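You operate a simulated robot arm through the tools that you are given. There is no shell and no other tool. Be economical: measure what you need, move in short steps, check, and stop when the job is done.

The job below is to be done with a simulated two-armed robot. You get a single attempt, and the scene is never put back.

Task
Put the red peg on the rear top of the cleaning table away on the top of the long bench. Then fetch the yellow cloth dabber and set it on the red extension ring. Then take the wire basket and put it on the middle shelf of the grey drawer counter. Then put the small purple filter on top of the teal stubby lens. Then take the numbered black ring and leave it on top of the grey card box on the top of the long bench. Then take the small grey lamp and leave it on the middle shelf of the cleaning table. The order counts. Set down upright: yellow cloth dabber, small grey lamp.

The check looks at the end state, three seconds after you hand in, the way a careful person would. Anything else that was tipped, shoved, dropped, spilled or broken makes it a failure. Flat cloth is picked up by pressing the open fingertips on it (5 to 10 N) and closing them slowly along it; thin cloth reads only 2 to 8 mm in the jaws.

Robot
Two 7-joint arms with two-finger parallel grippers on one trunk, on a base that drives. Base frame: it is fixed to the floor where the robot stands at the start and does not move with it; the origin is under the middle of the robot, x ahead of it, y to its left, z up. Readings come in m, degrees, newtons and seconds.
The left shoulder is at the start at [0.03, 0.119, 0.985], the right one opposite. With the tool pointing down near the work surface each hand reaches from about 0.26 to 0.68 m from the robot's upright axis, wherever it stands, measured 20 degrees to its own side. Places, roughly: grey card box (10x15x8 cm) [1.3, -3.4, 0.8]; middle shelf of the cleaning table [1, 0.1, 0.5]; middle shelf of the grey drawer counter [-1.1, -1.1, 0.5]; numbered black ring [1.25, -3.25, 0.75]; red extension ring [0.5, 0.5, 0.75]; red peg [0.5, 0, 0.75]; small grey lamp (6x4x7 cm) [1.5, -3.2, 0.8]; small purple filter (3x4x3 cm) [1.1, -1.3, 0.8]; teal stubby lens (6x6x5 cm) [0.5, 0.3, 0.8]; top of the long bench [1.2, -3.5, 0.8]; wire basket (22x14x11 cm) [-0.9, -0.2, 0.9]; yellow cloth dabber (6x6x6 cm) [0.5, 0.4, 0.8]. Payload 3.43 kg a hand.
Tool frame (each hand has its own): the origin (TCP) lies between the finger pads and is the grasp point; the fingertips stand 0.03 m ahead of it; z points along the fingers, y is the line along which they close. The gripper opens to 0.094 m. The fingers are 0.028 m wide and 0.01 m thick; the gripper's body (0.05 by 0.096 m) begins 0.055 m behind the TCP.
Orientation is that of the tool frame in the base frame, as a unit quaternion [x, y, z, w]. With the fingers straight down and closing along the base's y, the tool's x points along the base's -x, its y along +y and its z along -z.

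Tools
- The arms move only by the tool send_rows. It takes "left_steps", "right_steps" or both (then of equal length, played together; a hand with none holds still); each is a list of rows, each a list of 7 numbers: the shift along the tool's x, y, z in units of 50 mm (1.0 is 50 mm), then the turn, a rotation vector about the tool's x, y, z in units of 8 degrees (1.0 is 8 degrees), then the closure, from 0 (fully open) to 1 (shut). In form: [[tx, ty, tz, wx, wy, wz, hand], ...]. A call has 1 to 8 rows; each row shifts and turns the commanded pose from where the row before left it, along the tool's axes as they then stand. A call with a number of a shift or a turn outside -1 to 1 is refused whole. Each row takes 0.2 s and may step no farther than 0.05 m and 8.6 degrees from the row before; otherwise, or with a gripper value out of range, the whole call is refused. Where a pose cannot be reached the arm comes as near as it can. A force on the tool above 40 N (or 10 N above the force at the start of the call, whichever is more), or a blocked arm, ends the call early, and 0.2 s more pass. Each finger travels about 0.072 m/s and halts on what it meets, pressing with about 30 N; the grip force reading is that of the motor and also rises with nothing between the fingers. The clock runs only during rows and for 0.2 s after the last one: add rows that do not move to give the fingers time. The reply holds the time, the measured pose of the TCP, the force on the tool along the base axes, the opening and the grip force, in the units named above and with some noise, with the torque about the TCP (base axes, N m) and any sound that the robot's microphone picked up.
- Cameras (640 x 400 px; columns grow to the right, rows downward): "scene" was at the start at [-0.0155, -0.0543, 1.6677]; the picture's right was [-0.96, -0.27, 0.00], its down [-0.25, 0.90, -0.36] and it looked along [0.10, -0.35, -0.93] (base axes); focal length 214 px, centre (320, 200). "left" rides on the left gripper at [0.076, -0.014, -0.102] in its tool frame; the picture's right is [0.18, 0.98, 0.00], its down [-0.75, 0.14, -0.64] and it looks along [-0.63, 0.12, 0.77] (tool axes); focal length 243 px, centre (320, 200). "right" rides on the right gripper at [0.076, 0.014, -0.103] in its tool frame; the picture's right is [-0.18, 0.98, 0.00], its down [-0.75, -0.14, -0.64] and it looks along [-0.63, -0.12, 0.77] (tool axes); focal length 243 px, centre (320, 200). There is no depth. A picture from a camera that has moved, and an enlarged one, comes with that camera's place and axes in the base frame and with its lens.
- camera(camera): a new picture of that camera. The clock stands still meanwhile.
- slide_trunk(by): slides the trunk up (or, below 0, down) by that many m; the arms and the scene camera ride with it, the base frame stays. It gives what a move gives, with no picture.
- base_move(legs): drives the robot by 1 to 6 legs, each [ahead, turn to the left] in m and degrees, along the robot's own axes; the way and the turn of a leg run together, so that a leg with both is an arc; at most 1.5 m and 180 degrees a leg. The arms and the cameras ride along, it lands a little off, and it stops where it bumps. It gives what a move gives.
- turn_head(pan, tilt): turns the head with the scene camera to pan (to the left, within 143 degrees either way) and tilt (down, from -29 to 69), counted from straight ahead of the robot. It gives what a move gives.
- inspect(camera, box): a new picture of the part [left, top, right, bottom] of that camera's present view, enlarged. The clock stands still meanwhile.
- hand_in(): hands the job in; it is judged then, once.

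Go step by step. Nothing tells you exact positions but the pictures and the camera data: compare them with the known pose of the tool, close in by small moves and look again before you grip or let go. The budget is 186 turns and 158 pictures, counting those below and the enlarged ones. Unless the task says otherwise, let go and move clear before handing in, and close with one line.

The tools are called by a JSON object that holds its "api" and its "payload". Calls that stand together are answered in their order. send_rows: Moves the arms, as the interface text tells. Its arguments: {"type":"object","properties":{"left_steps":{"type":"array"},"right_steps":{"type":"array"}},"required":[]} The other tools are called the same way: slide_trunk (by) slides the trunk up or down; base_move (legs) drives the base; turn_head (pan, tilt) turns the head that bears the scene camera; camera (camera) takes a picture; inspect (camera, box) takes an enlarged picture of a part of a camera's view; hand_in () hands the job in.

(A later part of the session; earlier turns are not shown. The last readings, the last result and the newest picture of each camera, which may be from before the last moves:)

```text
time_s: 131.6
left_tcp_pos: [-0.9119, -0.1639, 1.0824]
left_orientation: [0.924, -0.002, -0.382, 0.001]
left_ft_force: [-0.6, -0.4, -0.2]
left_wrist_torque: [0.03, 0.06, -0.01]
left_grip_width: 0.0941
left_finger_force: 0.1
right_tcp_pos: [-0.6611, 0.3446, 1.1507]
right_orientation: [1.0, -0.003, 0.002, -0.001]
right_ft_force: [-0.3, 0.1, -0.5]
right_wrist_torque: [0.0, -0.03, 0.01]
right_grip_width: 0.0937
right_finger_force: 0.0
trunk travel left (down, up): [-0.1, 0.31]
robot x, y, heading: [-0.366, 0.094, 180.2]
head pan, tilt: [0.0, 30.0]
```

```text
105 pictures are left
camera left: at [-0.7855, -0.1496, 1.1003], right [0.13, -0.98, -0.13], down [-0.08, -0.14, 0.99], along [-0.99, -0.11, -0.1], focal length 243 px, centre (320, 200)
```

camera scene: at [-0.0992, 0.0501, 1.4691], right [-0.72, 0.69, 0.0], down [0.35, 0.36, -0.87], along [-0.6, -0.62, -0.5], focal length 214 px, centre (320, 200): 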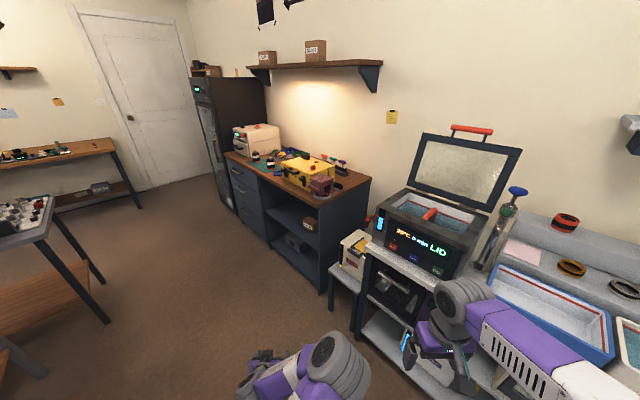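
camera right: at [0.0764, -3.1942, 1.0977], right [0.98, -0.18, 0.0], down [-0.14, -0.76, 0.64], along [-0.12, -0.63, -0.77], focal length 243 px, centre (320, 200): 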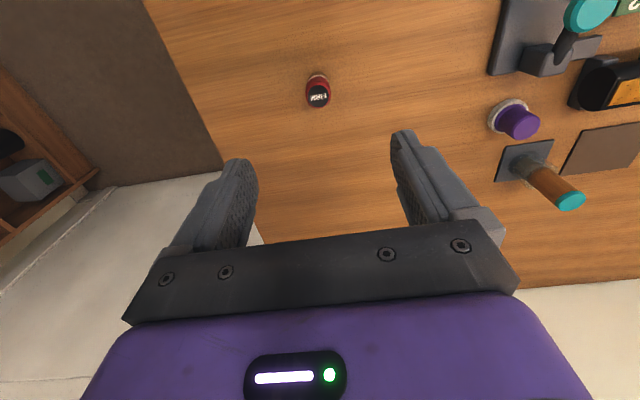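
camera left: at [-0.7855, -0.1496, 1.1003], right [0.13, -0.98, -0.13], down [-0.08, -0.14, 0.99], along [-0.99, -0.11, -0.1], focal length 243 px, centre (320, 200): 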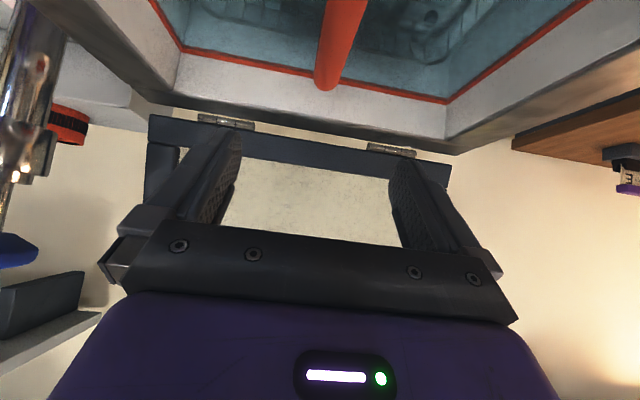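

Now within reach and aligned. Lower onto the bar.

{"api": "send_rows", "payload": {"left_steps": [[0.343, 0, 0.414, 0, 0, 0, 0], [0.343, 0, 0.414, 0, 0, 0, 0], [0.343, 0, 0.414, 0, 0, 0, 0], [0.343, 0, 0.414, 0, 0, 0, 0]]}}

{"api": "camera", "payload": {"camera": "left"}}

{"api": "turn_head", "payload": {"pan": 20, "tilt": 40}}

{"api": "camera", "payload": {"camera": "scene"}}

```text
time_s: 132.6
left_tcp_pos: [-0.9204, -0.1652, 0.9752]
left_orientation: [0.924, -0.003, -0.383, 0.001]
left_ft_force: [-0.2, 0.0, 0.0]
left_wrist_torque: [-0.02, -0.02, 0.02]
left_grip_width: 0.0938
left_finger_force: 0.1
right_tcp_pos: [-0.6604, 0.3432, 1.1508]
right_orientation: [1.0, -0.003, 0.002, -0.001]
right_ft_force: [0.4, -0.6, 0.5]
right_wrist_torque: [0.01, 0.02, -0.02]
right_grip_width: 0.094
right_finger_force: 0.1
trunk travel left (down, up): [-0.1, 0.31]
robot x, y, heading: [-0.362, 0.0922, 180.0]
head pan, tilt: [0.0, 30.0]
```

```text
104 pictures are left
camera left: at [-0.7948, -0.1515, 0.9926], right [0.13, -0.98, -0.13], down [-0.08, -0.14, 0.99], along [-0.99, -0.11, -0.1], focal length 243 px, centre (320, 200)
```

left: 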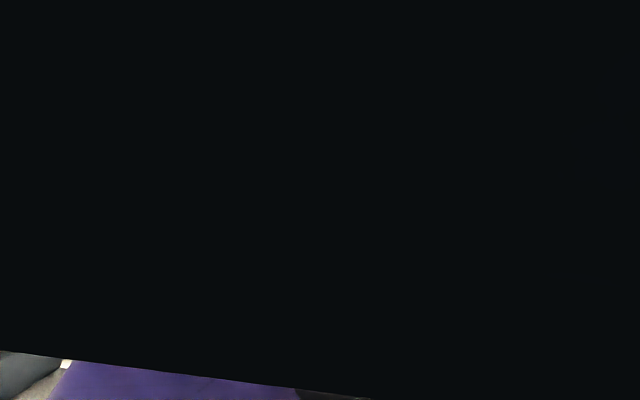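

```text
time_s: 133.4
left_tcp_pos: [-0.92, -0.1646, 0.9748]
left_orientation: [0.924, -0.003, -0.382, -0.001]
left_ft_force: [0.1, -0.3, -0.7]
left_wrist_torque: [0.0, 0.01, 0.03]
left_grip_width: 0.0938
left_finger_force: 0.1
right_tcp_pos: [-0.6599, 0.3444, 1.15]
right_orientation: [1.0, -0.002, 0.001, -0.001]
right_ft_force: [-0.3, -0.1, -0.7]
right_wrist_torque: [0.0, -0.02, 0.01]
right_grip_width: 0.0938
right_finger_force: 0.1
trunk travel left (down, up): [-0.1, 0.31]
robot x, y, heading: [-0.3637, 0.0942, 180.1]
head pan, tilt: [20.0, 40.0]
```

```text
103 pictures are left
camera scene: at [-0.4163, 0.0649, 1.5539], right [-0.34, 0.94, 0.0], down [0.6, 0.22, -0.77], along [-0.72, -0.26, -0.64], focal length 214 px, centre (320, 200)
```

scene: 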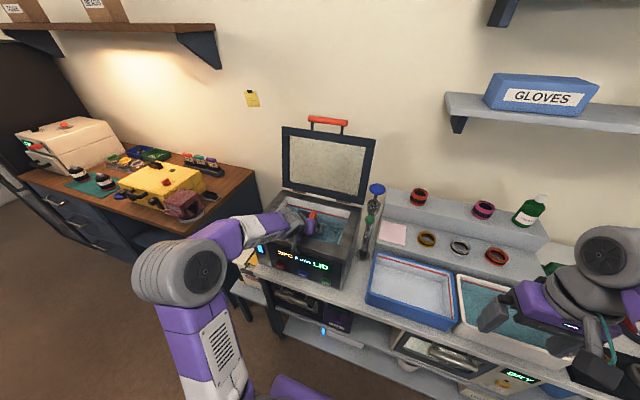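

{"api": "inspect", "payload": {"camera": "scene", "box": [250, 185, 378, 265]}}

```text
5.00 times, centred on (314, 225) of scene
camera zoom: at [-0.4163, 0.0649, 1.5539], right [-0.34, 0.94, 0.0], down [0.6, 0.22, -0.77], along [-0.72, -0.26, -0.64], focal length 1072 px, centre (350, 75)
```

zoom: 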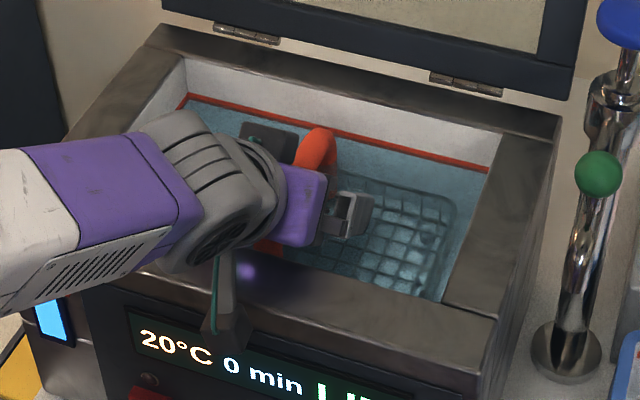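

The hand straddles the handle. Close on it.

{"api": "send_rows", "payload": {"left_steps": [[0, 0, 0, 0, 0, 0, 0.3], [0, 0, 0, 0, 0, 0, 0.6], [0, 0, 0, 0, 0, 0, 0.8], [0, 0, 0, 0, 0, 0, 1], [0, 0, 0, 0, 0, 0, 1], [0, 0, 0, 0, 0, 0, 1]]}}

{"api": "send_rows", "payload": {"left_steps": [[-0.2, 0, -0.2, 0, 0, 0, 1], [-0.2, 0, -0.2, 0, 0, 0, 1], [-0.2, 0, -0.2, 0, 0, 0, 1]]}}

{"api": "inspect", "payload": {"camera": "scene", "box": [250, 185, 378, 265]}}

```text
time_s: 134.8
left_tcp_pos: [-0.9217, -0.1657, 0.9744]
left_orientation: [0.924, -0.002, -0.382, 0.0]
left_ft_force: [0.5, 0.1, -0.1]
left_wrist_torque: [-0.02, 0.02, -0.02]
left_grip_width: 0.0251
left_finger_force: 29.6
right_tcp_pos: [-0.6608, 0.344, 1.1509]
right_orientation: [1.0, -0.002, 0.002, -0.001]
right_ft_force: [-0.1, -0.2, 0.0]
right_wrist_torque: [0.02, 0.02, 0.02]
right_grip_width: 0.0937
right_finger_force: 0.1
trunk travel left (down, up): [-0.1, 0.31]
robot x, y, heading: [-0.3635, 0.0932, 180.1]
head pan, tilt: [20.0, 40.0]
```

```text
time_s: 135.6
left_tcp_pos: [-0.9199, -0.1658, 1.0172]
left_orientation: [0.924, -0.001, -0.381, 0.001]
left_ft_force: [0.2, 0.5, -1.3]
left_wrist_torque: [-0.01, -0.02, -0.02]
left_grip_width: 0.0248
left_finger_force: 30.2
right_tcp_pos: [-0.6595, 0.3448, 1.1514]
right_orientation: [1.0, -0.003, 0.002, -0.001]
right_ft_force: [0.3, -0.5, 0.1]
right_wrist_torque: [0.0, -0.01, -0.02]
right_grip_width: 0.0939
right_finger_force: 0.0
trunk travel left (down, up): [-0.1, 0.31]
robot x, y, heading: [-0.3655, 0.0927, 180.0]
head pan, tilt: [20.0, 40.0]
```

```text
5.00 times, centred on (314, 225) of scene
camera zoom: at [-0.4161, 0.0648, 1.5538], right [-0.34, 0.94, 0.0], down [0.6, 0.22, -0.77], along [-0.72, -0.26, -0.64], focal length 1072 px, centre (350, 75)
```

zoom: 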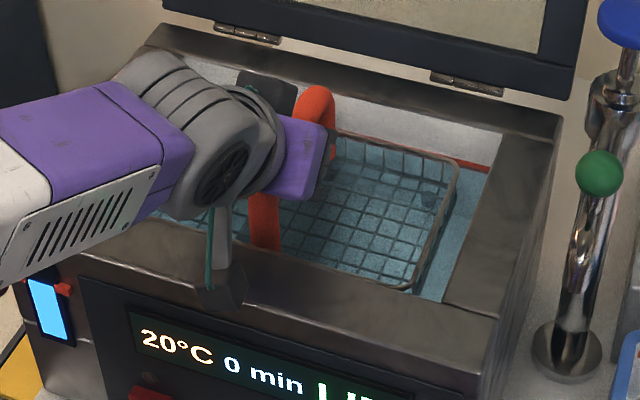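

The basket is rising level. Continue the lift until it clears the rim.

{"api": "send_rows", "payload": {"left_steps": [[-0.3, 0, -0.3, 0, 0, 0, 1], [-0.3, 0, -0.3, 0, 0, 0, 1], [-0.3, 0, -0.3, 0, 0, 0, 1], [-0.3, 0, -0.3, 0, 0, 0, 1], [-0.3, 0, -0.3, 0, 0, 0, 1], [-0.3, 0, -0.3, 0, 0, 0, 1], [-0.3, 0, -0.3, 0, 0, 0, 1], [0, 0, 0, 0, 0, 0, 1]]}}

{"api": "camera", "payload": {"camera": "scene"}}

{"api": "camera", "payload": {"camera": "left"}}

```text
time_s: 137.4
left_tcp_pos: [-0.9187, -0.1643, 1.1658]
left_orientation: [0.924, -0.002, -0.382, 0.0]
left_ft_force: [0.8, 0.3, -2.6]
left_wrist_torque: [-0.03, -0.02, 0.04]
left_grip_width: 0.0249
left_finger_force: 30.0
right_tcp_pos: [-0.6594, 0.3434, 1.151]
right_orientation: [1.0, -0.003, 0.001, -0.001]
right_ft_force: [0.1, -0.8, -1.0]
right_wrist_torque: [0.03, -0.01, 0.01]
right_grip_width: 0.0942
right_finger_force: 0.1
trunk travel left (down, up): [-0.1, 0.31]
robot x, y, heading: [-0.3649, 0.0969, 180.0]
head pan, tilt: [20.0, 40.0]
```

```text
100 pictures are left
camera scene: at [-0.4164, 0.0647, 1.5538], right [-0.34, 0.94, 0.0], down [0.6, 0.22, -0.77], along [-0.72, -0.26, -0.64], focal length 214 px, centre (320, 200)
```

scene: 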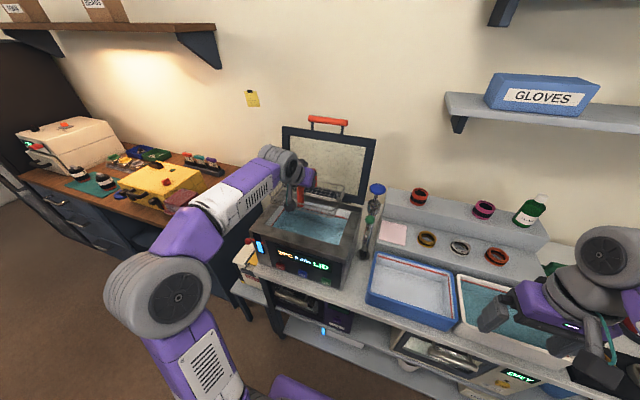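

```text
99 pictures are left
camera left: at [-0.7934, -0.1509, 1.1846], right [0.13, -0.98, -0.13], down [-0.08, -0.14, 0.99], along [-0.99, -0.11, -0.1], focal length 243 px, centre (320, 200)
```

left: 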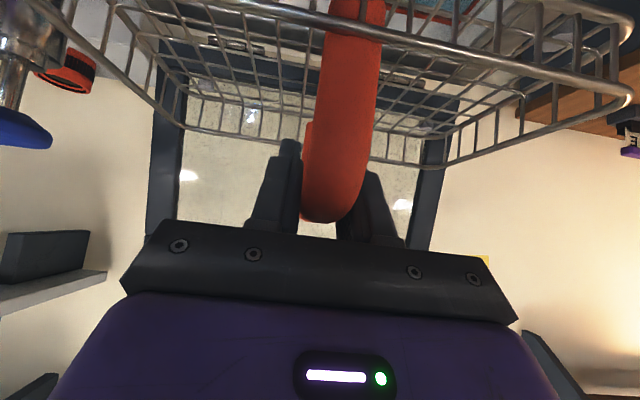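

The basket is out and level. Let it drip a moment, then back the base straight out.

{"api": "send_rows", "payload": {"left_steps": [[0, 0, 0, 0, 0, 0, 1], [0, 0, 0, 0, 0, 0, 1], [0, 0, 0, 0, 0, 0, 1], [0, 0, 0, 0, 0, 0, 1], [0, 0, 0, 0, 0, 0, 1], [0, 0, 0, 0, 0, 0, 1], [0, 0, 0, 0, 0, 0, 1], [0, 0, 0, 0, 0, 0, 1]]}}

{"api": "base_move", "payload": {"legs": [[-0.3, 0]]}}

{"api": "camera", "payload": {"camera": "scene"}}

```text
time_s: 139.2
left_tcp_pos: [-0.9204, -0.1642, 1.1665]
left_orientation: [0.924, -0.003, -0.382, -0.001]
left_ft_force: [-1.2, 0.2, -1.9]
left_wrist_torque: [0.02, -0.03, -0.01]
left_grip_width: 0.0248
left_finger_force: 29.9
right_tcp_pos: [-0.6602, 0.3444, 1.1508]
right_orientation: [1.0, -0.002, 0.002, -0.001]
right_ft_force: [0.4, -0.9, -0.1]
right_wrist_torque: [-0.03, -0.03, -0.01]
right_grip_width: 0.0941
right_finger_force: 0.0
trunk travel left (down, up): [-0.1, 0.31]
robot x, y, heading: [-0.3651, 0.0898, 179.7]
head pan, tilt: [20.0, 40.0]
```

```text
time_s: 141.2
left_tcp_pos: [-0.6261, -0.1609, 1.1669]
left_orientation: [0.924, -0.007, -0.382, -0.003]
left_ft_force: [0.5, 0.3, -1.4]
left_wrist_torque: [0.0, -0.01, 0.0]
left_grip_width: 0.0248
left_finger_force: 30.2
right_tcp_pos: [-0.3611, 0.3457, 1.1505]
right_orientation: [1.0, -0.007, 0.002, 0.0]
right_ft_force: [0.2, -0.1, 0.1]
right_wrist_torque: [-0.02, 0.01, -0.02]
right_grip_width: 0.0939
right_finger_force: 0.1
trunk travel left (down, up): [-0.1, 0.31]
robot x, y, heading: [-0.0711, 0.0909, 179.4]
head pan, tilt: [20.0, 40.0]
```

```text
98 pictures are left
camera scene: at [-0.1194, 0.0633, 1.5538], right [-0.33, 0.94, 0.0], down [0.61, 0.21, -0.77], along [-0.72, -0.25, -0.64], focal length 214 px, centre (320, 200)
```

scene: 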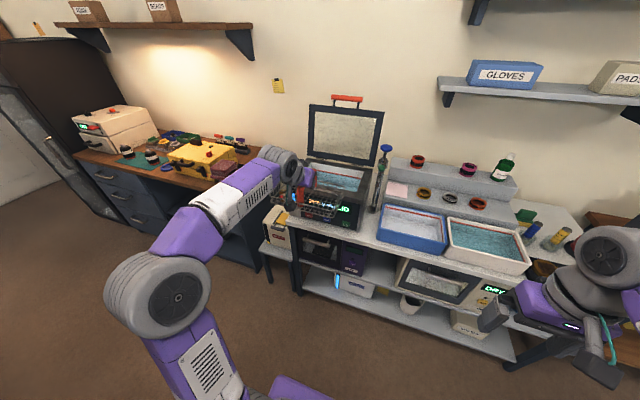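

Clear. Now drive to the drawer counter: turn left, go down the corridor, turn back to face it.

{"api": "base_move", "payload": {"legs": [[0, 86.6], [1.05, 0], [0, -86]]}}

{"api": "turn_head", "payload": {"pan": 15, "tilt": 40}}

{"api": "camera", "payload": {"camera": "scene"}}

{"api": "camera", "payload": {"camera": "left"}}

```text
time_s: 154.0
left_tcp_pos: [-0.6686, -1.2532, 1.1665]
left_orientation: [0.924, 0.02, -0.382, 0.009]
left_ft_force: [-0.1, 0.0, -1.0]
left_wrist_torque: [0.0, -0.02, -0.01]
left_grip_width: 0.0249
left_finger_force: 30.5
right_tcp_pos: [-0.4329, -0.7318, 1.1511]
right_orientation: [1.0, 0.021, 0.002, -0.001]
right_ft_force: [0.0, 0.1, 0.5]
right_wrist_torque: [0.01, -0.02, -0.01]
right_grip_width: 0.0938
right_finger_force: 0.1
trunk travel left (down, up): [-0.1, 0.31]
robot x, y, heading: [-0.1306, -0.9666, -177.5]
head pan, tilt: [20.0, 40.0]
```

```text
time_s: 154.7
left_tcp_pos: [-0.668, -1.2523, 1.1657]
left_orientation: [0.924, 0.02, -0.382, 0.008]
left_ft_force: [0.9, -0.1, -1.5]
left_wrist_torque: [-0.06, -0.04, -0.01]
left_grip_width: 0.0252
left_finger_force: 30.4
right_tcp_pos: [-0.4337, -0.7315, 1.1501]
right_orientation: [1.0, 0.022, 0.002, 0.0]
right_ft_force: [0.0, 0.2, 0.7]
right_wrist_torque: [-0.03, -0.01, -0.02]
right_grip_width: 0.094
right_finger_force: 0.1
trunk travel left (down, up): [-0.1, 0.31]
robot x, y, heading: [-0.1301, -0.9696, -177.2]
head pan, tilt: [15.0, 40.0]
```

```text
97 pictures are left
camera scene: at [-0.1792, -0.9927, 1.5538], right [-0.3, 0.95, 0.0], down [0.61, 0.2, -0.77], along [-0.73, -0.23, -0.64], focal length 214 px, centre (320, 200)
```

scene: 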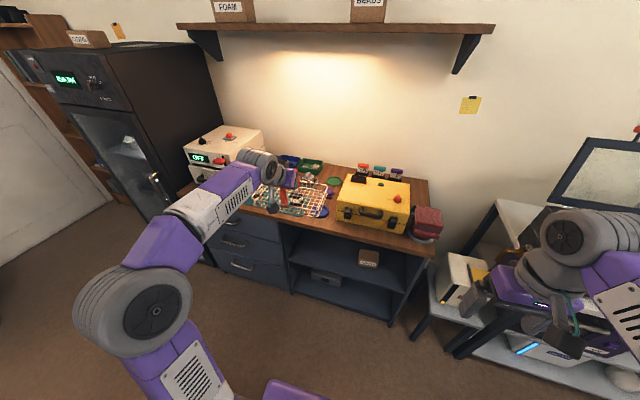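

```text
96 pictures are left
camera left: at [-0.543, -1.233, 1.1842], right [0.17, -0.98, -0.13], down [-0.08, -0.14, 0.99], along [-0.98, -0.16, -0.1], focal length 243 px, centre (320, 200)
```

left: 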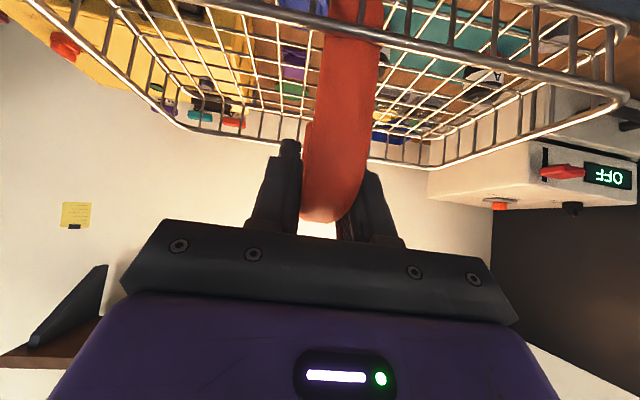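

I'm in front of the counter. Straighten the heading, drop the trunk fully, then bring the basket back and down in front of the shelf.

{"api": "base_move", "payload": {"legs": [[0, -2.7]]}}

{"api": "slide_trunk", "payload": {"by": -0.1}}

{"api": "send_rows", "payload": {"left_steps": [[0.732, -0.17, 0.4, 0, 0, 0, 1], [0.732, -0.17, 0.4, 0, 0, 0, 1], [0.732, -0.17, 0.4, 0, 0, 0, 1], [0.732, -0.17, 0.4, 0, 0, 0, 1], [0.732, -0.17, 0.4, 0, 0, 0, 1]]}}

{"api": "camera", "payload": {"camera": "scene"}}

```text
time_s: 155.5
left_tcp_pos: [-0.6814, -1.2259, 1.1656]
left_orientation: [0.924, -0.002, -0.382, 0.001]
left_ft_force: [0.0, 0.3, -1.0]
left_wrist_torque: [0.05, -0.02, 0.03]
left_grip_width: 0.025
left_finger_force: 30.3
right_tcp_pos: [-0.4216, -0.7179, 1.1515]
right_orientation: [1.0, -0.001, 0.002, 0.0]
right_ft_force: [0.1, 0.3, -1.2]
right_wrist_torque: [0.01, 0.02, 0.02]
right_grip_width: 0.0939
right_finger_force: 0.1
trunk travel left (down, up): [-0.1, 0.31]
robot x, y, heading: [-0.1254, -0.9679, 180.0]
head pan, tilt: [15.0, 40.0]
```

```text
time_s: 156.8
left_tcp_pos: [-0.6805, -1.2271, 1.0672]
left_orientation: [0.924, -0.002, -0.381, 0.001]
left_ft_force: [-0.6, 0.6, -1.5]
left_wrist_torque: [0.03, -0.02, 0.02]
left_grip_width: 0.0252
left_finger_force: 30.2
right_tcp_pos: [-0.4223, -0.7188, 1.0505]
right_orientation: [1.0, -0.002, 0.002, -0.001]
right_ft_force: [-0.1, 0.5, -0.4]
right_wrist_torque: [0.01, 0.03, 0.02]
right_grip_width: 0.0941
right_finger_force: 0.1
trunk travel left (down, up): [0.0, 0.41]
robot x, y, heading: [-0.1272, -0.9662, 180.1]
head pan, tilt: [15.0, 40.0]
```

```text
time_s: 158.0
left_tcp_pos: [-0.6219, -1.1846, 0.8686]
left_orientation: [0.924, -0.002, -0.382, -0.001]
left_ft_force: [-0.6, -0.2, -2.6]
left_wrist_torque: [0.02, -0.02, 0.01]
left_grip_width: 0.0249
left_finger_force: 29.7
right_tcp_pos: [-0.4217, -0.7172, 1.0506]
right_orientation: [1.0, -0.001, 0.002, -0.001]
right_ft_force: [-0.5, -0.8, -0.2]
right_wrist_torque: [0.02, -0.02, -0.01]
right_grip_width: 0.094
right_finger_force: 0.2
trunk travel left (down, up): [0.0, 0.41]
robot x, y, heading: [-0.1268, -0.9662, 179.9]
head pan, tilt: [15.0, 40.0]
```

```text
95 pictures are left
camera scene: at [-0.1804, -0.9901, 1.4538], right [-0.26, 0.97, 0.0], down [0.62, 0.17, -0.77], along [-0.74, -0.2, -0.64], focal length 214 px, centre (320, 200)
```

scene: 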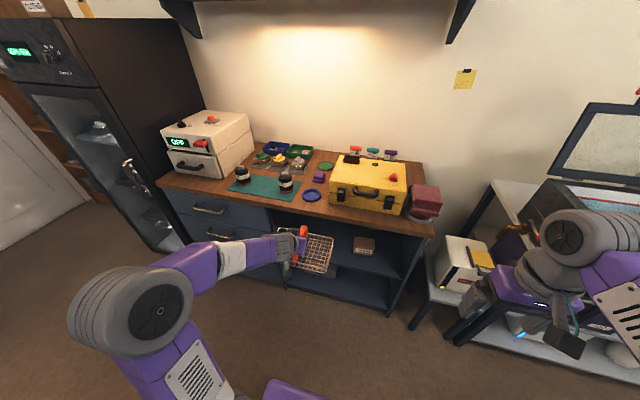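

{"api": "send_rows", "payload": {"left_steps": [[0.79, -0.24, 0.364, 0, 0, 0, 1], [0.79, -0.24, 0.364, 0, 0, 0, 1], [0.79, -0.24, 0.364, 0, 0, 0, 1], [0.79, -0.24, 0.364, 0, 0, 0, 1], [0.79, -0.24, 0.364, 0, 0, 0, 1]]}}

{"api": "turn_head", "payload": {"pan": 10, "tilt": 55}}

{"api": "camera", "payload": {"camera": "scene"}}

{"api": "camera", "payload": {"camera": "left"}}

```text
time_s: 159.2
left_tcp_pos: [-0.546, -1.1261, 0.6606]
left_orientation: [0.924, -0.001, -0.382, 0.0]
left_ft_force: [-0.6, 1.0, -1.5]
left_wrist_torque: [0.0, 0.0, 0.01]
left_grip_width: 0.0249
left_finger_force: 29.8
right_tcp_pos: [-0.4227, -0.7182, 1.0505]
right_orientation: [1.0, -0.001, 0.002, -0.001]
right_ft_force: [0.0, 0.4, 0.2]
right_wrist_torque: [-0.03, 0.03, -0.02]
right_grip_width: 0.094
right_finger_force: 0.1
trunk travel left (down, up): [0.0, 0.41]
robot x, y, heading: [-0.1248, -0.9648, 179.9]
head pan, tilt: [15.0, 40.0]
```

```text
time_s: 160.0
left_tcp_pos: [-0.5466, -1.1269, 0.6617]
left_orientation: [0.924, -0.002, -0.383, 0.0]
left_ft_force: [-0.6, 0.3, -3.0]
left_wrist_torque: [0.01, -0.01, 0.0]
left_grip_width: 0.025
left_finger_force: 30.1
right_tcp_pos: [-0.423, -0.719, 1.051]
right_orientation: [1.0, -0.002, 0.002, -0.001]
right_ft_force: [0.2, -0.6, -0.5]
right_wrist_torque: [-0.01, 0.0, 0.02]
right_grip_width: 0.0943
right_finger_force: 0.0
trunk travel left (down, up): [0.0, 0.41]
robot x, y, heading: [-0.1247, -0.9668, 179.9]
head pan, tilt: [10.0, 55.0]
```

```text
94 pictures are left
camera scene: at [-0.1691, -0.9808, 1.4332], right [-0.17, 0.98, 0.0], down [0.81, 0.14, -0.57], along [-0.57, -0.1, -0.82], focal length 214 px, centre (320, 200)
```

scene: 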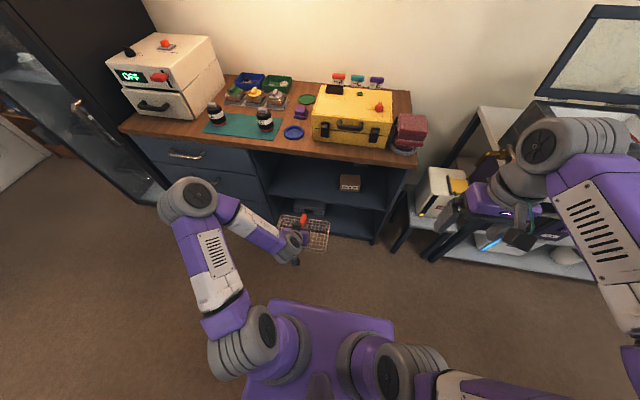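

```text
93 pictures are left
camera left: at [-0.4207, -1.1122, 0.6798], right [0.13, -0.98, -0.13], down [-0.08, -0.14, 0.99], along [-0.99, -0.11, -0.1], focal length 243 px, centre (320, 200)
```

left: 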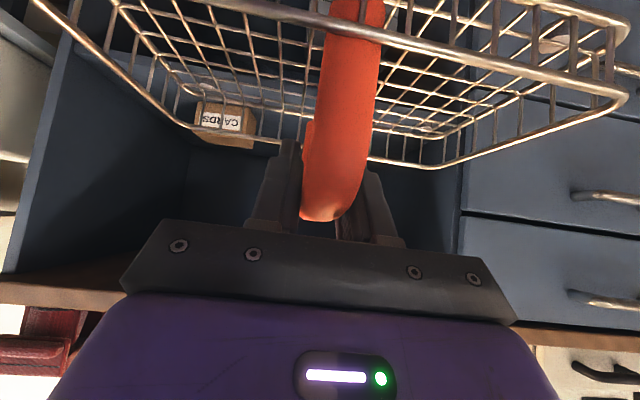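

The compartment spans y≈-1.36 to -0.76 with the CARDS box up to y≈-1.01, so the basket should go at y≈-1.19. The left elbow may hit the countertop as I drive in, so I'll extend the hand further and measure the elbow with the right-hand camera.

{"api": "send_rows", "payload": {"left_steps": [[-0.42, 0.4, 0.42, 0, 0, 0, 1], [-0.42, 0.4, 0.42, 0, 0, 0, 1], [-0.42, 0.4, 0.42, 0, 0, 0, 1]], "right_steps": [[0, 0, 0, 0, 0, 1, 0], [0, 0, 0, 0, 0, 1, 0], [0, 0, 0, 0, 0, 1, 0]]}}

{"api": "turn_head", "payload": {"pan": 50, "tilt": 55}}

{"api": "camera", "payload": {"camera": "scene"}}

{"api": "camera", "payload": {"camera": "right"}}

```text
time_s: 160.8
left_tcp_pos: [-0.6361, -1.1858, 0.6593]
left_orientation: [0.925, -0.002, -0.381, -0.001]
left_ft_force: [-1.0, -0.1, -2.5]
left_wrist_torque: [0.03, -0.04, -0.02]
left_grip_width: 0.025
left_finger_force: 30.5
right_tcp_pos: [-0.4227, -0.7195, 1.0509]
right_orientation: [0.977, -0.211, 0.002, -0.001]
right_ft_force: [-0.6, 0.2, -1.2]
right_wrist_torque: [0.01, 0.01, 0.0]
right_grip_width: 0.094
right_finger_force: 0.0
trunk travel left (down, up): [0.0, 0.41]
robot x, y, heading: [-0.1308, -0.9658, 179.9]
head pan, tilt: [10.0, 55.0]
```

```text
time_s: 161.8
left_tcp_pos: [-0.6346, -1.1863, 0.6595]
left_orientation: [0.924, -0.003, -0.382, -0.001]
left_ft_force: [-0.4, -1.0, -2.6]
left_wrist_torque: [0.0, -0.02, -0.01]
left_grip_width: 0.025
left_finger_force: 29.9
right_tcp_pos: [-0.4218, -0.7166, 1.0513]
right_orientation: [0.978, -0.21, 0.002, -0.001]
right_ft_force: [0.1, -0.4, 0.9]
right_wrist_torque: [0.01, 0.0, 0.01]
right_grip_width: 0.0938
right_finger_force: 0.1
trunk travel left (down, up): [0.0, 0.41]
robot x, y, heading: [-0.1273, -0.9689, 180.1]
head pan, tilt: [50.0, 55.0]
```

```text
92 pictures are left
camera scene: at [-0.1445, -1.0235, 1.4331], right [-0.77, 0.64, 0.0], down [0.53, 0.63, -0.57], along [-0.37, -0.44, -0.82], focal length 214 px, centre (320, 200)
```

scene: 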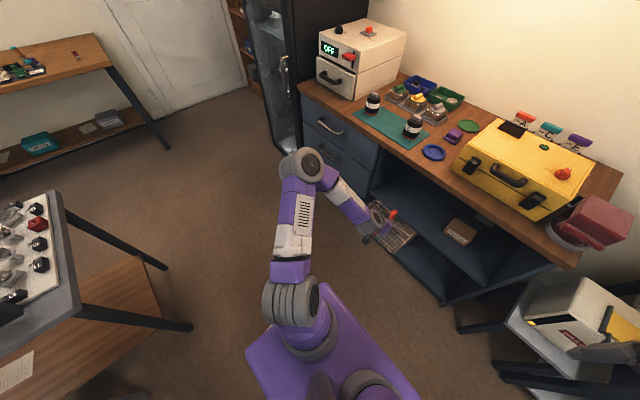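

```text
91 pictures are left
camera right: at [-0.3588, -0.764, 1.1537], right [-0.57, -0.82, 0.0], down [-0.63, 0.44, 0.64], along [-0.52, 0.37, -0.77], focal length 243 px, centre (320, 200)
```

right: 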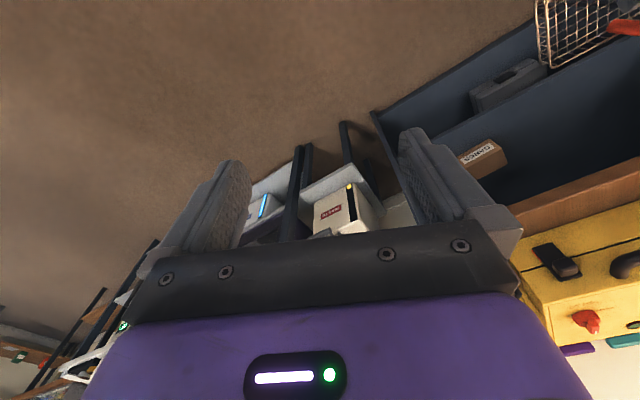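

The arm could extend further than I assumed (0.51 m forward). I'll extend another 6 cm, which pulls the elbow back relative to the hand.

{"api": "send_rows", "payload": {"left_steps": [[-0.42, 0, 0.42, 0, 0, 0, 1], [-0.42, 0, 0.42, 0, 0, 0, 1]]}}

{"api": "camera", "payload": {"camera": "scene"}}

```text
time_s: 162.4
left_tcp_pos: [-0.6942, -1.1861, 0.6604]
left_orientation: [0.924, -0.002, -0.382, 0.0]
left_ft_force: [-0.5, 0.0, -2.3]
left_wrist_torque: [0.0, -0.03, -0.03]
left_grip_width: 0.0251
left_finger_force: 29.4
right_tcp_pos: [-0.4227, -0.7177, 1.0522]
right_orientation: [0.978, -0.209, 0.003, -0.001]
right_ft_force: [-0.4, 0.6, -0.1]
right_wrist_torque: [0.0, 0.02, 0.03]
right_grip_width: 0.0941
right_finger_force: 0.1
trunk travel left (down, up): [0.0, 0.41]
robot x, y, heading: [-0.1245, -0.9674, 180.3]
head pan, tilt: [50.0, 55.0]
```

```text
90 pictures are left
camera scene: at [-0.1448, -1.0234, 1.4331], right [-0.77, 0.64, 0.0], down [0.53, 0.63, -0.57], along [-0.37, -0.44, -0.82], focal length 214 px, centre (320, 200)
```

scene: 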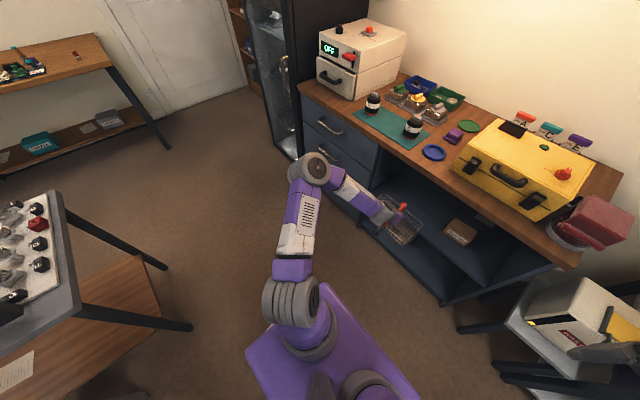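

{"api": "inspect", "payload": {"camera": "scene", "box": [350, 150, 510, 250]}}

{"api": "camera", "payload": {"camera": "left"}}

```text
4.00 times, centred on (430, 200) of scene
camera zoom: at [-0.1448, -1.0234, 1.4331], right [-0.77, 0.64, 0.0], down [0.53, 0.63, -0.57], along [-0.37, -0.44, -0.82], focal length 858 px, centre (-120, 200)
```

zoom: 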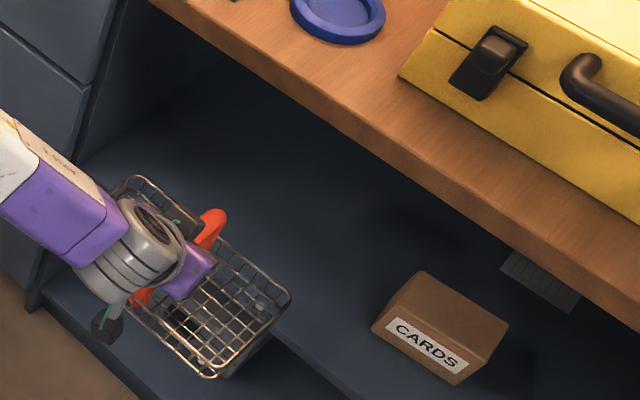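

```text
88 pictures are left
camera left: at [-0.5681, -1.1718, 0.679], right [0.13, -0.98, -0.13], down [-0.08, -0.14, 0.99], along [-0.99, -0.11, -0.1], focal length 243 px, centre (320, 200)
```

left: 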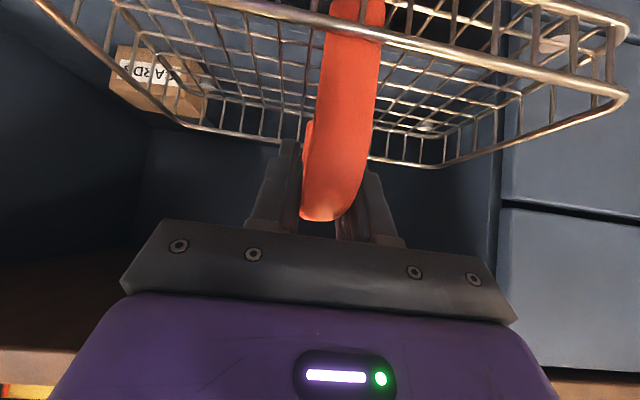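

The basket is lined up: divider at y≈-1.377, CARDS box edge at y≈-1.02. Drive forward 0.165 m into the opening.

{"api": "base_move", "payload": {"legs": [[0.165, 0]]}}

{"api": "camera", "payload": {"camera": "scene"}}

{"api": "camera", "payload": {"camera": "left"}}

```text
time_s: 163.9
left_tcp_pos: [-0.855, -1.1855, 0.66]
left_orientation: [0.924, -0.002, -0.382, 0.0]
left_ft_force: [-0.5, -0.1, -2.3]
left_wrist_torque: [0.05, -0.01, 0.01]
left_grip_width: 0.025
left_finger_force: 30.0
right_tcp_pos: [-0.5833, -0.7188, 1.0508]
right_orientation: [0.978, -0.21, 0.002, -0.001]
right_ft_force: [-0.3, -0.3, -0.2]
right_wrist_torque: [0.02, -0.01, -0.02]
right_grip_width: 0.0945
right_finger_force: 0.2
trunk travel left (down, up): [0.0, 0.41]
robot x, y, heading: [-0.2898, -0.967, -180.0]
head pan, tilt: [50.0, 55.0]
```

```text
87 pictures are left
camera scene: at [-0.3056, -1.0235, 1.4331], right [-0.77, 0.64, 0.0], down [0.53, 0.63, -0.57], along [-0.37, -0.44, -0.82], focal length 214 px, centre (320, 200)
```

scene: 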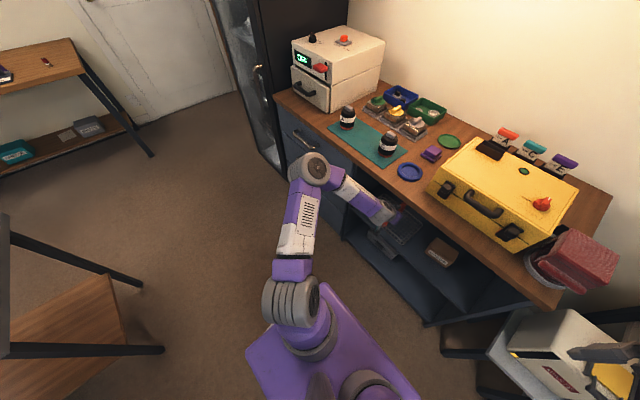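

```text
86 pictures are left
camera left: at [-0.7282, -1.1725, 0.6787], right [0.13, -0.98, -0.13], down [-0.08, -0.14, 0.99], along [-0.99, -0.12, -0.1], focal length 243 px, centre (320, 200)
```

left: 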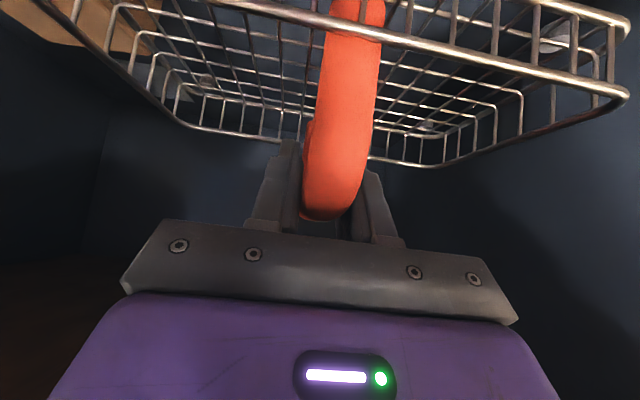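

Inside. Lower slowly until the basket touches the shelf.

{"api": "send_rows", "payload": {"left_steps": [[0.08, 0, 0.08, 0, 0, 0, 1], [0.06, 0, 0.06, 0, 0, 0, 1], [0.05, 0, 0.05, 0, 0, 0, 1], [0.05, 0, 0.05, 0, 0, 0, 1], [0.04, 0, 0.04, 0, 0, 0, 1]]}}

```text
time_s: 165.1
left_tcp_pos: [-0.8535, -1.1867, 0.6413]
left_orientation: [0.924, -0.002, -0.383, 0.001]
left_ft_force: [-0.3, -0.6, -1.8]
left_wrist_torque: [0.01, -0.02, -0.01]
left_grip_width: 0.0253
left_finger_force: 30.2
right_tcp_pos: [-0.5838, -0.7188, 1.0504]
right_orientation: [0.978, -0.211, 0.002, 0.0]
right_ft_force: [0.7, 0.2, 0.1]
right_wrist_torque: [0.01, 0.0, 0.01]
right_grip_width: 0.0943
right_finger_force: 0.1
trunk travel left (down, up): [0.0, 0.41]
robot x, y, heading: [-0.2884, -0.9671, -179.9]
head pan, tilt: [50.0, 55.0]
```

{"api": "send_rows", "payload": {"left_steps": [[0.04, 0, 0.04, 0, 0, 0, 1], [0.04, 0, 0.04, 0, 0, 0, 1], [0.04, 0, 0.04, 0, 0, 0, 1], [0.04, 0, 0.04, 0, 0, 0, 1]]}}

{"api": "camera", "payload": {"camera": "left"}}

```text
time_s: 166.1
left_tcp_pos: [-0.855, -1.1855, 0.6301]
left_orientation: [0.924, -0.002, -0.382, 0.0]
left_ft_force: [0.3, 0.4, -1.3]
left_wrist_torque: [0.01, -0.1, 0.0]
left_grip_width: 0.0249
left_finger_force: 29.6
right_tcp_pos: [-0.5846, -0.7177, 1.0504]
right_orientation: [0.978, -0.209, 0.002, -0.001]
right_ft_force: [0.4, -0.2, -0.5]
right_wrist_torque: [0.01, 0.02, 0.0]
right_grip_width: 0.094
right_finger_force: 0.0
trunk travel left (down, up): [0.0, 0.41]
robot x, y, heading: [-0.2889, -0.969, -179.5]
head pan, tilt: [50.0, 55.0]
```

```text
85 pictures are left
camera left: at [-0.728, -1.1719, 0.6484], right [0.13, -0.98, -0.13], down [-0.08, -0.14, 0.99], along [-0.99, -0.12, -0.1], focal length 243 px, centre (320, 200)
```

left: 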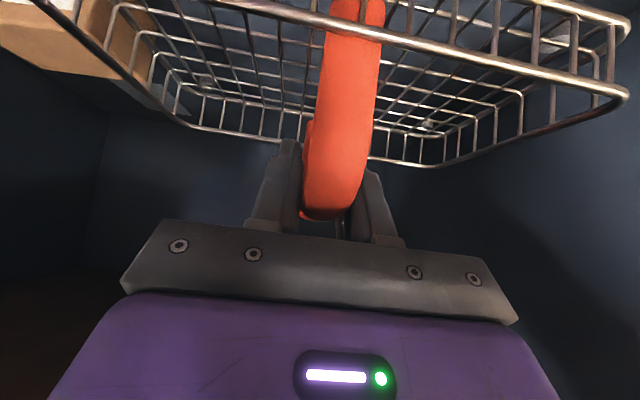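

{"api": "send_rows", "payload": {"left_steps": [[0.03, 0, 0.03, 0, 0, 0, 1], [0.03, 0, 0.03, 0, 0, 0, 1], [0, 0, 0, 0, 0, 0, 1]]}}

```text
time_s: 166.9
left_tcp_pos: [-0.8549, -1.1858, 0.6258]
left_orientation: [0.924, -0.002, -0.383, 0.0]
left_ft_force: [-0.4, 0.0, -2.0]
left_wrist_torque: [0.03, 0.01, 0.0]
left_grip_width: 0.025
left_finger_force: 30.5
right_tcp_pos: [-0.5819, -0.7175, 1.0514]
right_orientation: [0.978, -0.209, 0.002, -0.001]
right_ft_force: [-0.3, -0.7, 0.3]
right_wrist_torque: [0.0, -0.03, -0.01]
right_grip_width: 0.094
right_finger_force: 0.0
trunk travel left (down, up): [0.0, 0.41]
robot x, y, heading: [-0.2879, -0.9669, -180.0]
head pan, tilt: [50.0, 55.0]
```

{"api": "send_rows", "payload": {"left_steps": [[0.04, 0, 0.04, 0, 0, 0, 1], [0.04, 0, 0.04, 0, 0, 0, 1], [0, 0, 0, 0, 0, 0, 1]]}}

{"api": "inspect", "payload": {"camera": "scene", "box": [350, 170, 478, 250]}}

```text
time_s: 167.7
left_tcp_pos: [-0.8543, -1.1864, 0.6206]
left_orientation: [0.924, -0.002, -0.382, 0.0]
left_ft_force: [-0.2, -0.6, -2.6]
left_wrist_torque: [0.0, 0.01, 0.01]
left_grip_width: 0.0253
left_finger_force: 30.1
right_tcp_pos: [-0.5834, -0.7181, 1.0516]
right_orientation: [0.978, -0.209, 0.002, -0.001]
right_ft_force: [-0.3, 0.5, -0.1]
right_wrist_torque: [-0.03, 0.02, -0.01]
right_grip_width: 0.0938
right_finger_force: 0.0
trunk travel left (down, up): [0.0, 0.41]
robot x, y, heading: [-0.29, -0.9698, -180.1]
head pan, tilt: [50.0, 55.0]
```

```text
5.00 times, centred on (414, 210) of scene
camera zoom: at [-0.3049, -1.0235, 1.4331], right [-0.77, 0.64, 0.0], down [0.53, 0.63, -0.57], along [-0.37, -0.44, -0.82], focal length 1072 px, centre (-150, 150)
```

zoom: 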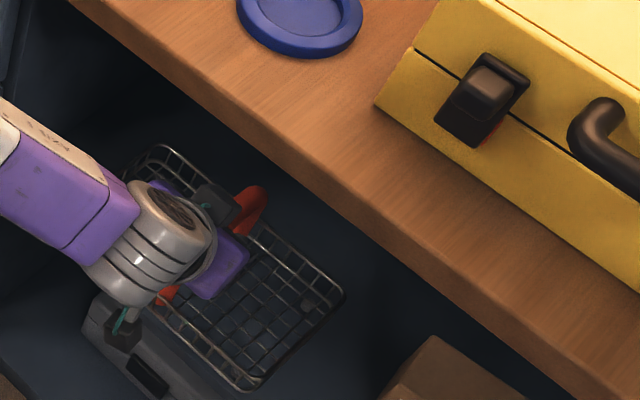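

Not touching yet, and the basket's front rim is right at the shelf edge. I'll push 3 cm further in, then continue lowering.

{"api": "send_rows", "payload": {"left_steps": [[-0.21, 0, 0.21, 0, 0, 0, 1], [-0.21, 0, 0.21, 0, 0, 0, 1], [0.04, 0, 0.04, 0, 0, 0, 1], [0.04, 0, 0.04, 0, 0, 0, 1], [0, 0, 0, 0, 0, 0, 1]]}}

```text
time_s: 168.9
left_tcp_pos: [-0.8827, -1.1848, 0.6132]
left_orientation: [0.924, -0.001, -0.381, 0.001]
left_ft_force: [-0.5, 0.0, -1.7]
left_wrist_torque: [-0.01, -0.01, -0.03]
left_grip_width: 0.025
left_finger_force: 30.6
right_tcp_pos: [-0.5835, -0.7176, 1.0517]
right_orientation: [0.978, -0.211, 0.002, -0.001]
right_ft_force: [-0.4, 0.0, 0.7]
right_wrist_torque: [-0.01, 0.04, -0.01]
right_grip_width: 0.0939
right_finger_force: 0.0
trunk travel left (down, up): [0.0, 0.41]
robot x, y, heading: [-0.2895, -0.9654, -179.7]
head pan, tilt: [50.0, 55.0]
```

{"api": "send_rows", "payload": {"left_steps": [[0.04, 0, 0.04, 0, 0, 0, 1], [0.04, 0, 0.04, 0, 0, 0, 1], [0.04, 0, 0.04, 0, 0, 0, 1], [0, 0, 0, 0, 0, 0, 1]]}}

{"api": "camera", "payload": {"camera": "left"}}

```text
time_s: 169.9
left_tcp_pos: [-0.8837, -1.1853, 0.605]
left_orientation: [0.924, -0.001, -0.381, 0.0]
left_ft_force: [0.2, -0.6, -1.6]
left_wrist_torque: [0.03, -0.06, 0.05]
left_grip_width: 0.0251
left_finger_force: 29.7
right_tcp_pos: [-0.5833, -0.7179, 1.0511]
right_orientation: [0.978, -0.209, 0.002, -0.001]
right_ft_force: [-0.5, 0.0, -0.4]
right_wrist_torque: [0.01, 0.02, -0.02]
right_grip_width: 0.0939
right_finger_force: 0.1
trunk travel left (down, up): [0.0, 0.41]
robot x, y, heading: [-0.2904, -0.968, -179.9]
head pan, tilt: [50.0, 55.0]
```

```text
83 pictures are left
camera left: at [-0.7575, -1.1722, 0.6234], right [0.13, -0.98, -0.13], down [-0.08, -0.14, 0.99], along [-0.99, -0.12, -0.1], focal length 243 px, centre (320, 200)
```

left: 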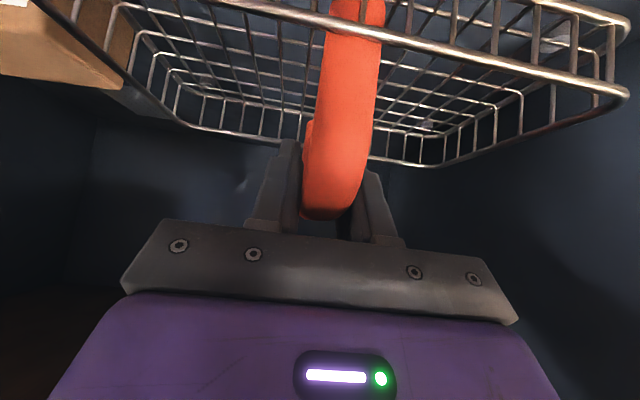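

{"api": "send_rows", "payload": {"left_steps": [[0.04, 0, 0.04, 0, 0, 0, 1], [0.04, 0, 0.04, 0, 0, 0, 1], [0.04, 0, 0.04, 0, 0, 0, 1], [0, 0, 0, 0, 0, 0, 1]]}}

```text
time_s: 170.9
left_tcp_pos: [-0.8837, -1.1861, 0.5971]
left_orientation: [0.924, -0.001, -0.382, 0.0]
left_ft_force: [0.3, 0.5, -2.4]
left_wrist_torque: [-0.01, 0.0, 0.01]
left_grip_width: 0.025
left_finger_force: 30.2
right_tcp_pos: [-0.5831, -0.7168, 1.0506]
right_orientation: [0.978, -0.21, 0.002, 0.0]
right_ft_force: [0.1, 0.1, 0.7]
right_wrist_torque: [0.0, -0.01, 0.0]
right_grip_width: 0.0938
right_finger_force: 0.1
trunk travel left (down, up): [0.0, 0.41]
robot x, y, heading: [-0.2882, -0.967, -180.0]
head pan, tilt: [50.0, 55.0]
```

{"api": "send_rows", "payload": {"left_steps": [[0.04, 0, 0.04, 0, 0, 0, 1], [0.04, 0, 0.04, 0, 0, 0, 1], [0.04, 0, 0.04, 0, 0, 0, 1], [0.04, 0, 0.04, 0, 0, 0, 1], [0, 0, 0, 0, 0, 0, 1]]}}

{"api": "inspect", "payload": {"camera": "scene", "box": [350, 170, 478, 250]}}

```text
time_s: 172.1
left_tcp_pos: [-0.8837, -1.1865, 0.5859]
left_orientation: [0.924, -0.001, -0.382, 0.001]
left_ft_force: [-0.8, 0.2, -1.9]
left_wrist_torque: [-0.01, -0.01, 0.01]
left_grip_width: 0.025
left_finger_force: 29.9
right_tcp_pos: [-0.5826, -0.7185, 1.0513]
right_orientation: [0.978, -0.209, 0.002, 0.0]
right_ft_force: [-0.3, 0.4, 0.1]
right_wrist_torque: [0.02, 0.02, 0.01]
right_grip_width: 0.0941
right_finger_force: 0.1
trunk travel left (down, up): [0.0, 0.41]
robot x, y, heading: [-0.2876, -0.9691, -180.0]
head pan, tilt: [50.0, 55.0]
```

```text
5.00 times, centred on (414, 210) of scene
camera zoom: at [-0.3049, -1.0235, 1.4331], right [-0.77, 0.64, 0.0], down [0.53, 0.63, -0.57], along [-0.37, -0.44, -0.82], focal length 1072 px, centre (-150, 150)
```

zoom: 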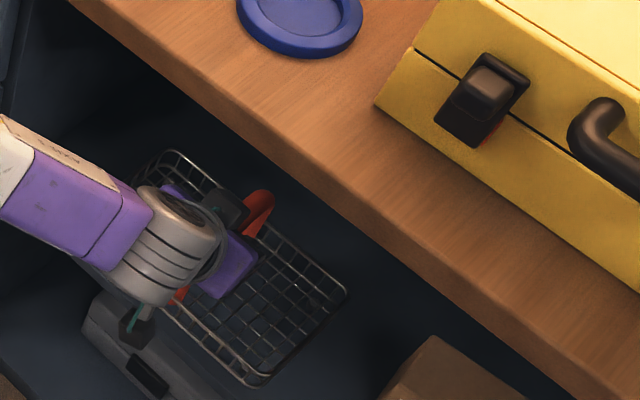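

Still no contact, so the shelf is lower (~0.45–0.5) and its edge a bit further in. Push 3.5 cm deeper and keep lowering.

{"api": "send_rows", "payload": {"left_steps": [[-0.25, 0, 0.25, 0, 0, 0, 1], [-0.25, 0, 0.25, 0, 0, 0, 1], [0.05, 0, 0.05, 0, 0, 0, 1], [0.05, 0, 0.05, 0, 0, 0, 1], [0.05, 0, 0.05, 0, 0, 0, 1], [0, 0, 0, 0, 0, 0, 1]]}}

{"api": "camera", "payload": {"camera": "scene"}}

```text
time_s: 173.5
left_tcp_pos: [-0.9202, -1.1865, 0.5739]
left_orientation: [0.925, 0.0, -0.381, 0.001]
left_ft_force: [0.0, 0.2, -1.7]
left_wrist_torque: [0.01, -0.02, -0.02]
left_grip_width: 0.0252
left_finger_force: 30.0
right_tcp_pos: [-0.5828, -0.7176, 1.0508]
right_orientation: [0.978, -0.21, 0.002, -0.001]
right_ft_force: [-0.5, 0.1, -0.7]
right_wrist_torque: [0.03, 0.02, -0.02]
right_grip_width: 0.0941
right_finger_force: 0.0
trunk travel left (down, up): [0.0, 0.41]
robot x, y, heading: [-0.2897, -0.9669, -180.0]
head pan, tilt: [50.0, 55.0]
```

```text
81 pictures are left
camera scene: at [-0.3049, -1.0235, 1.4331], right [-0.77, 0.64, 0.0], down [0.53, 0.63, -0.57], along [-0.37, -0.44, -0.82], focal length 214 px, centre (320, 200)
```

scene: 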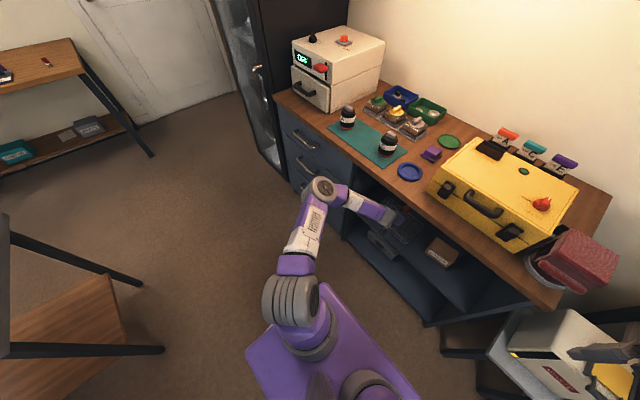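

{"api": "send_rows", "payload": {"left_steps": [[0.05, 0, 0.05, 0, 0, 0, 1], [0.05, 0, 0.05, 0, 0, 0, 1], [0.05, 0, 0.05, 0, 0, 0, 1], [0.05, 0, 0.05, 0, 0, 0, 1], [0, 0, 0, 0, 0, 0, 1]]}}

```text
time_s: 174.7
left_tcp_pos: [-0.9195, -1.1846, 0.5594]
left_orientation: [0.924, -0.002, -0.381, 0.0]
left_ft_force: [-0.1, -0.3, -2.4]
left_wrist_torque: [0.07, 0.0, 0.01]
left_grip_width: 0.0249
left_finger_force: 30.2
right_tcp_pos: [-0.5817, -0.7179, 1.0504]
right_orientation: [0.978, -0.21, 0.002, 0.0]
right_ft_force: [0.0, 0.3, -0.6]
right_wrist_torque: [0.01, 0.03, 0.02]
right_grip_width: 0.094
right_finger_force: 0.0
trunk travel left (down, up): [0.0, 0.41]
robot x, y, heading: [-0.2908, -0.9659, -180.3]
head pan, tilt: [50.0, 55.0]
```

{"api": "send_rows", "payload": {"left_steps": [[0.05, 0, 0.05, 0, 0, 0, 1], [0.05, 0, 0.05, 0, 0, 0, 1], [0, 0, 0, 0, 0, 0, 1]]}}

{"api": "inspect", "payload": {"camera": "scene", "box": [350, 170, 478, 250]}}

{"api": "camera", "payload": {"camera": "left"}}

```text
time_s: 175.5
left_tcp_pos: [-0.9188, -1.186, 0.5529]
left_orientation: [0.924, -0.001, -0.382, 0.0]
left_ft_force: [0.1, 0.6, -1.1]
left_wrist_torque: [0.01, 0.0, -0.01]
left_grip_width: 0.0252
left_finger_force: 30.0
right_tcp_pos: [-0.5837, -0.7181, 1.0511]
right_orientation: [0.978, -0.21, 0.002, 0.0]
right_ft_force: [-0.2, 0.4, 0.1]
right_wrist_torque: [-0.02, -0.01, 0.0]
right_grip_width: 0.0939
right_finger_force: 0.0
trunk travel left (down, up): [0.0, 0.41]
robot x, y, heading: [-0.2886, -0.9679, -180.0]
head pan, tilt: [50.0, 55.0]
```

```text
5.00 times, centred on (414, 210) of scene
camera zoom: at [-0.3049, -1.0235, 1.4331], right [-0.77, 0.64, 0.0], down [0.53, 0.63, -0.57], along [-0.37, -0.44, -0.82], focal length 1072 px, centre (-150, 150)
```

zoom: 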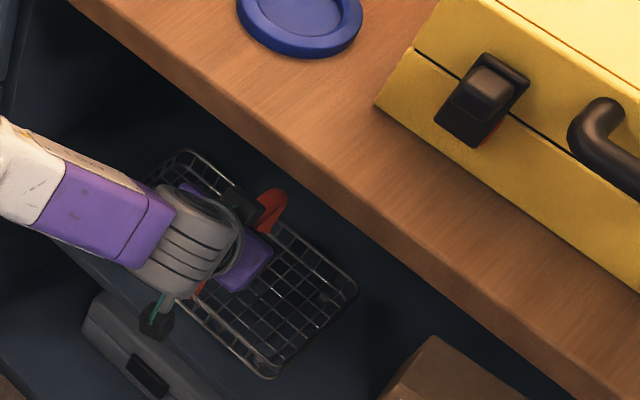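

```text
79 pictures are left
camera left: at [-0.7928, -1.1719, 0.5716], right [0.13, -0.98, -0.13], down [-0.08, -0.14, 0.99], along [-0.99, -0.12, -0.1], focal length 243 px, centre (320, 200)
```

left: 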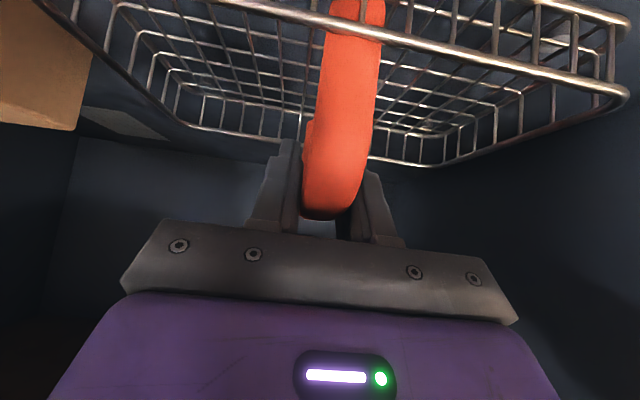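

{"api": "send_rows", "payload": {"left_steps": [[-0.3, 0, 0.3, 0, 0, 0, 1], [0.05, 0, 0.05, 0, 0, 0, 1], [0.05, 0, 0.05, 0, 0, 0, 1], [0, 0, 0, 0, 0, 0, 1]]}}

```text
time_s: 176.5
left_tcp_pos: [-0.9399, -1.1867, 0.5463]
left_orientation: [0.924, -0.002, -0.382, -0.001]
left_ft_force: [0.7, 0.6, -2.0]
left_wrist_torque: [-0.01, -0.03, -0.02]
left_grip_width: 0.0252
left_finger_force: 30.2
right_tcp_pos: [-0.5827, -0.7186, 1.05]
right_orientation: [0.978, -0.209, 0.002, -0.001]
right_ft_force: [0.3, -0.1, 0.8]
right_wrist_torque: [-0.01, -0.01, -0.01]
right_grip_width: 0.0938
right_finger_force: 0.0
trunk travel left (down, up): [0.0, 0.41]
robot x, y, heading: [-0.2867, -0.9685, -180.0]
head pan, tilt: [50.0, 55.0]
```

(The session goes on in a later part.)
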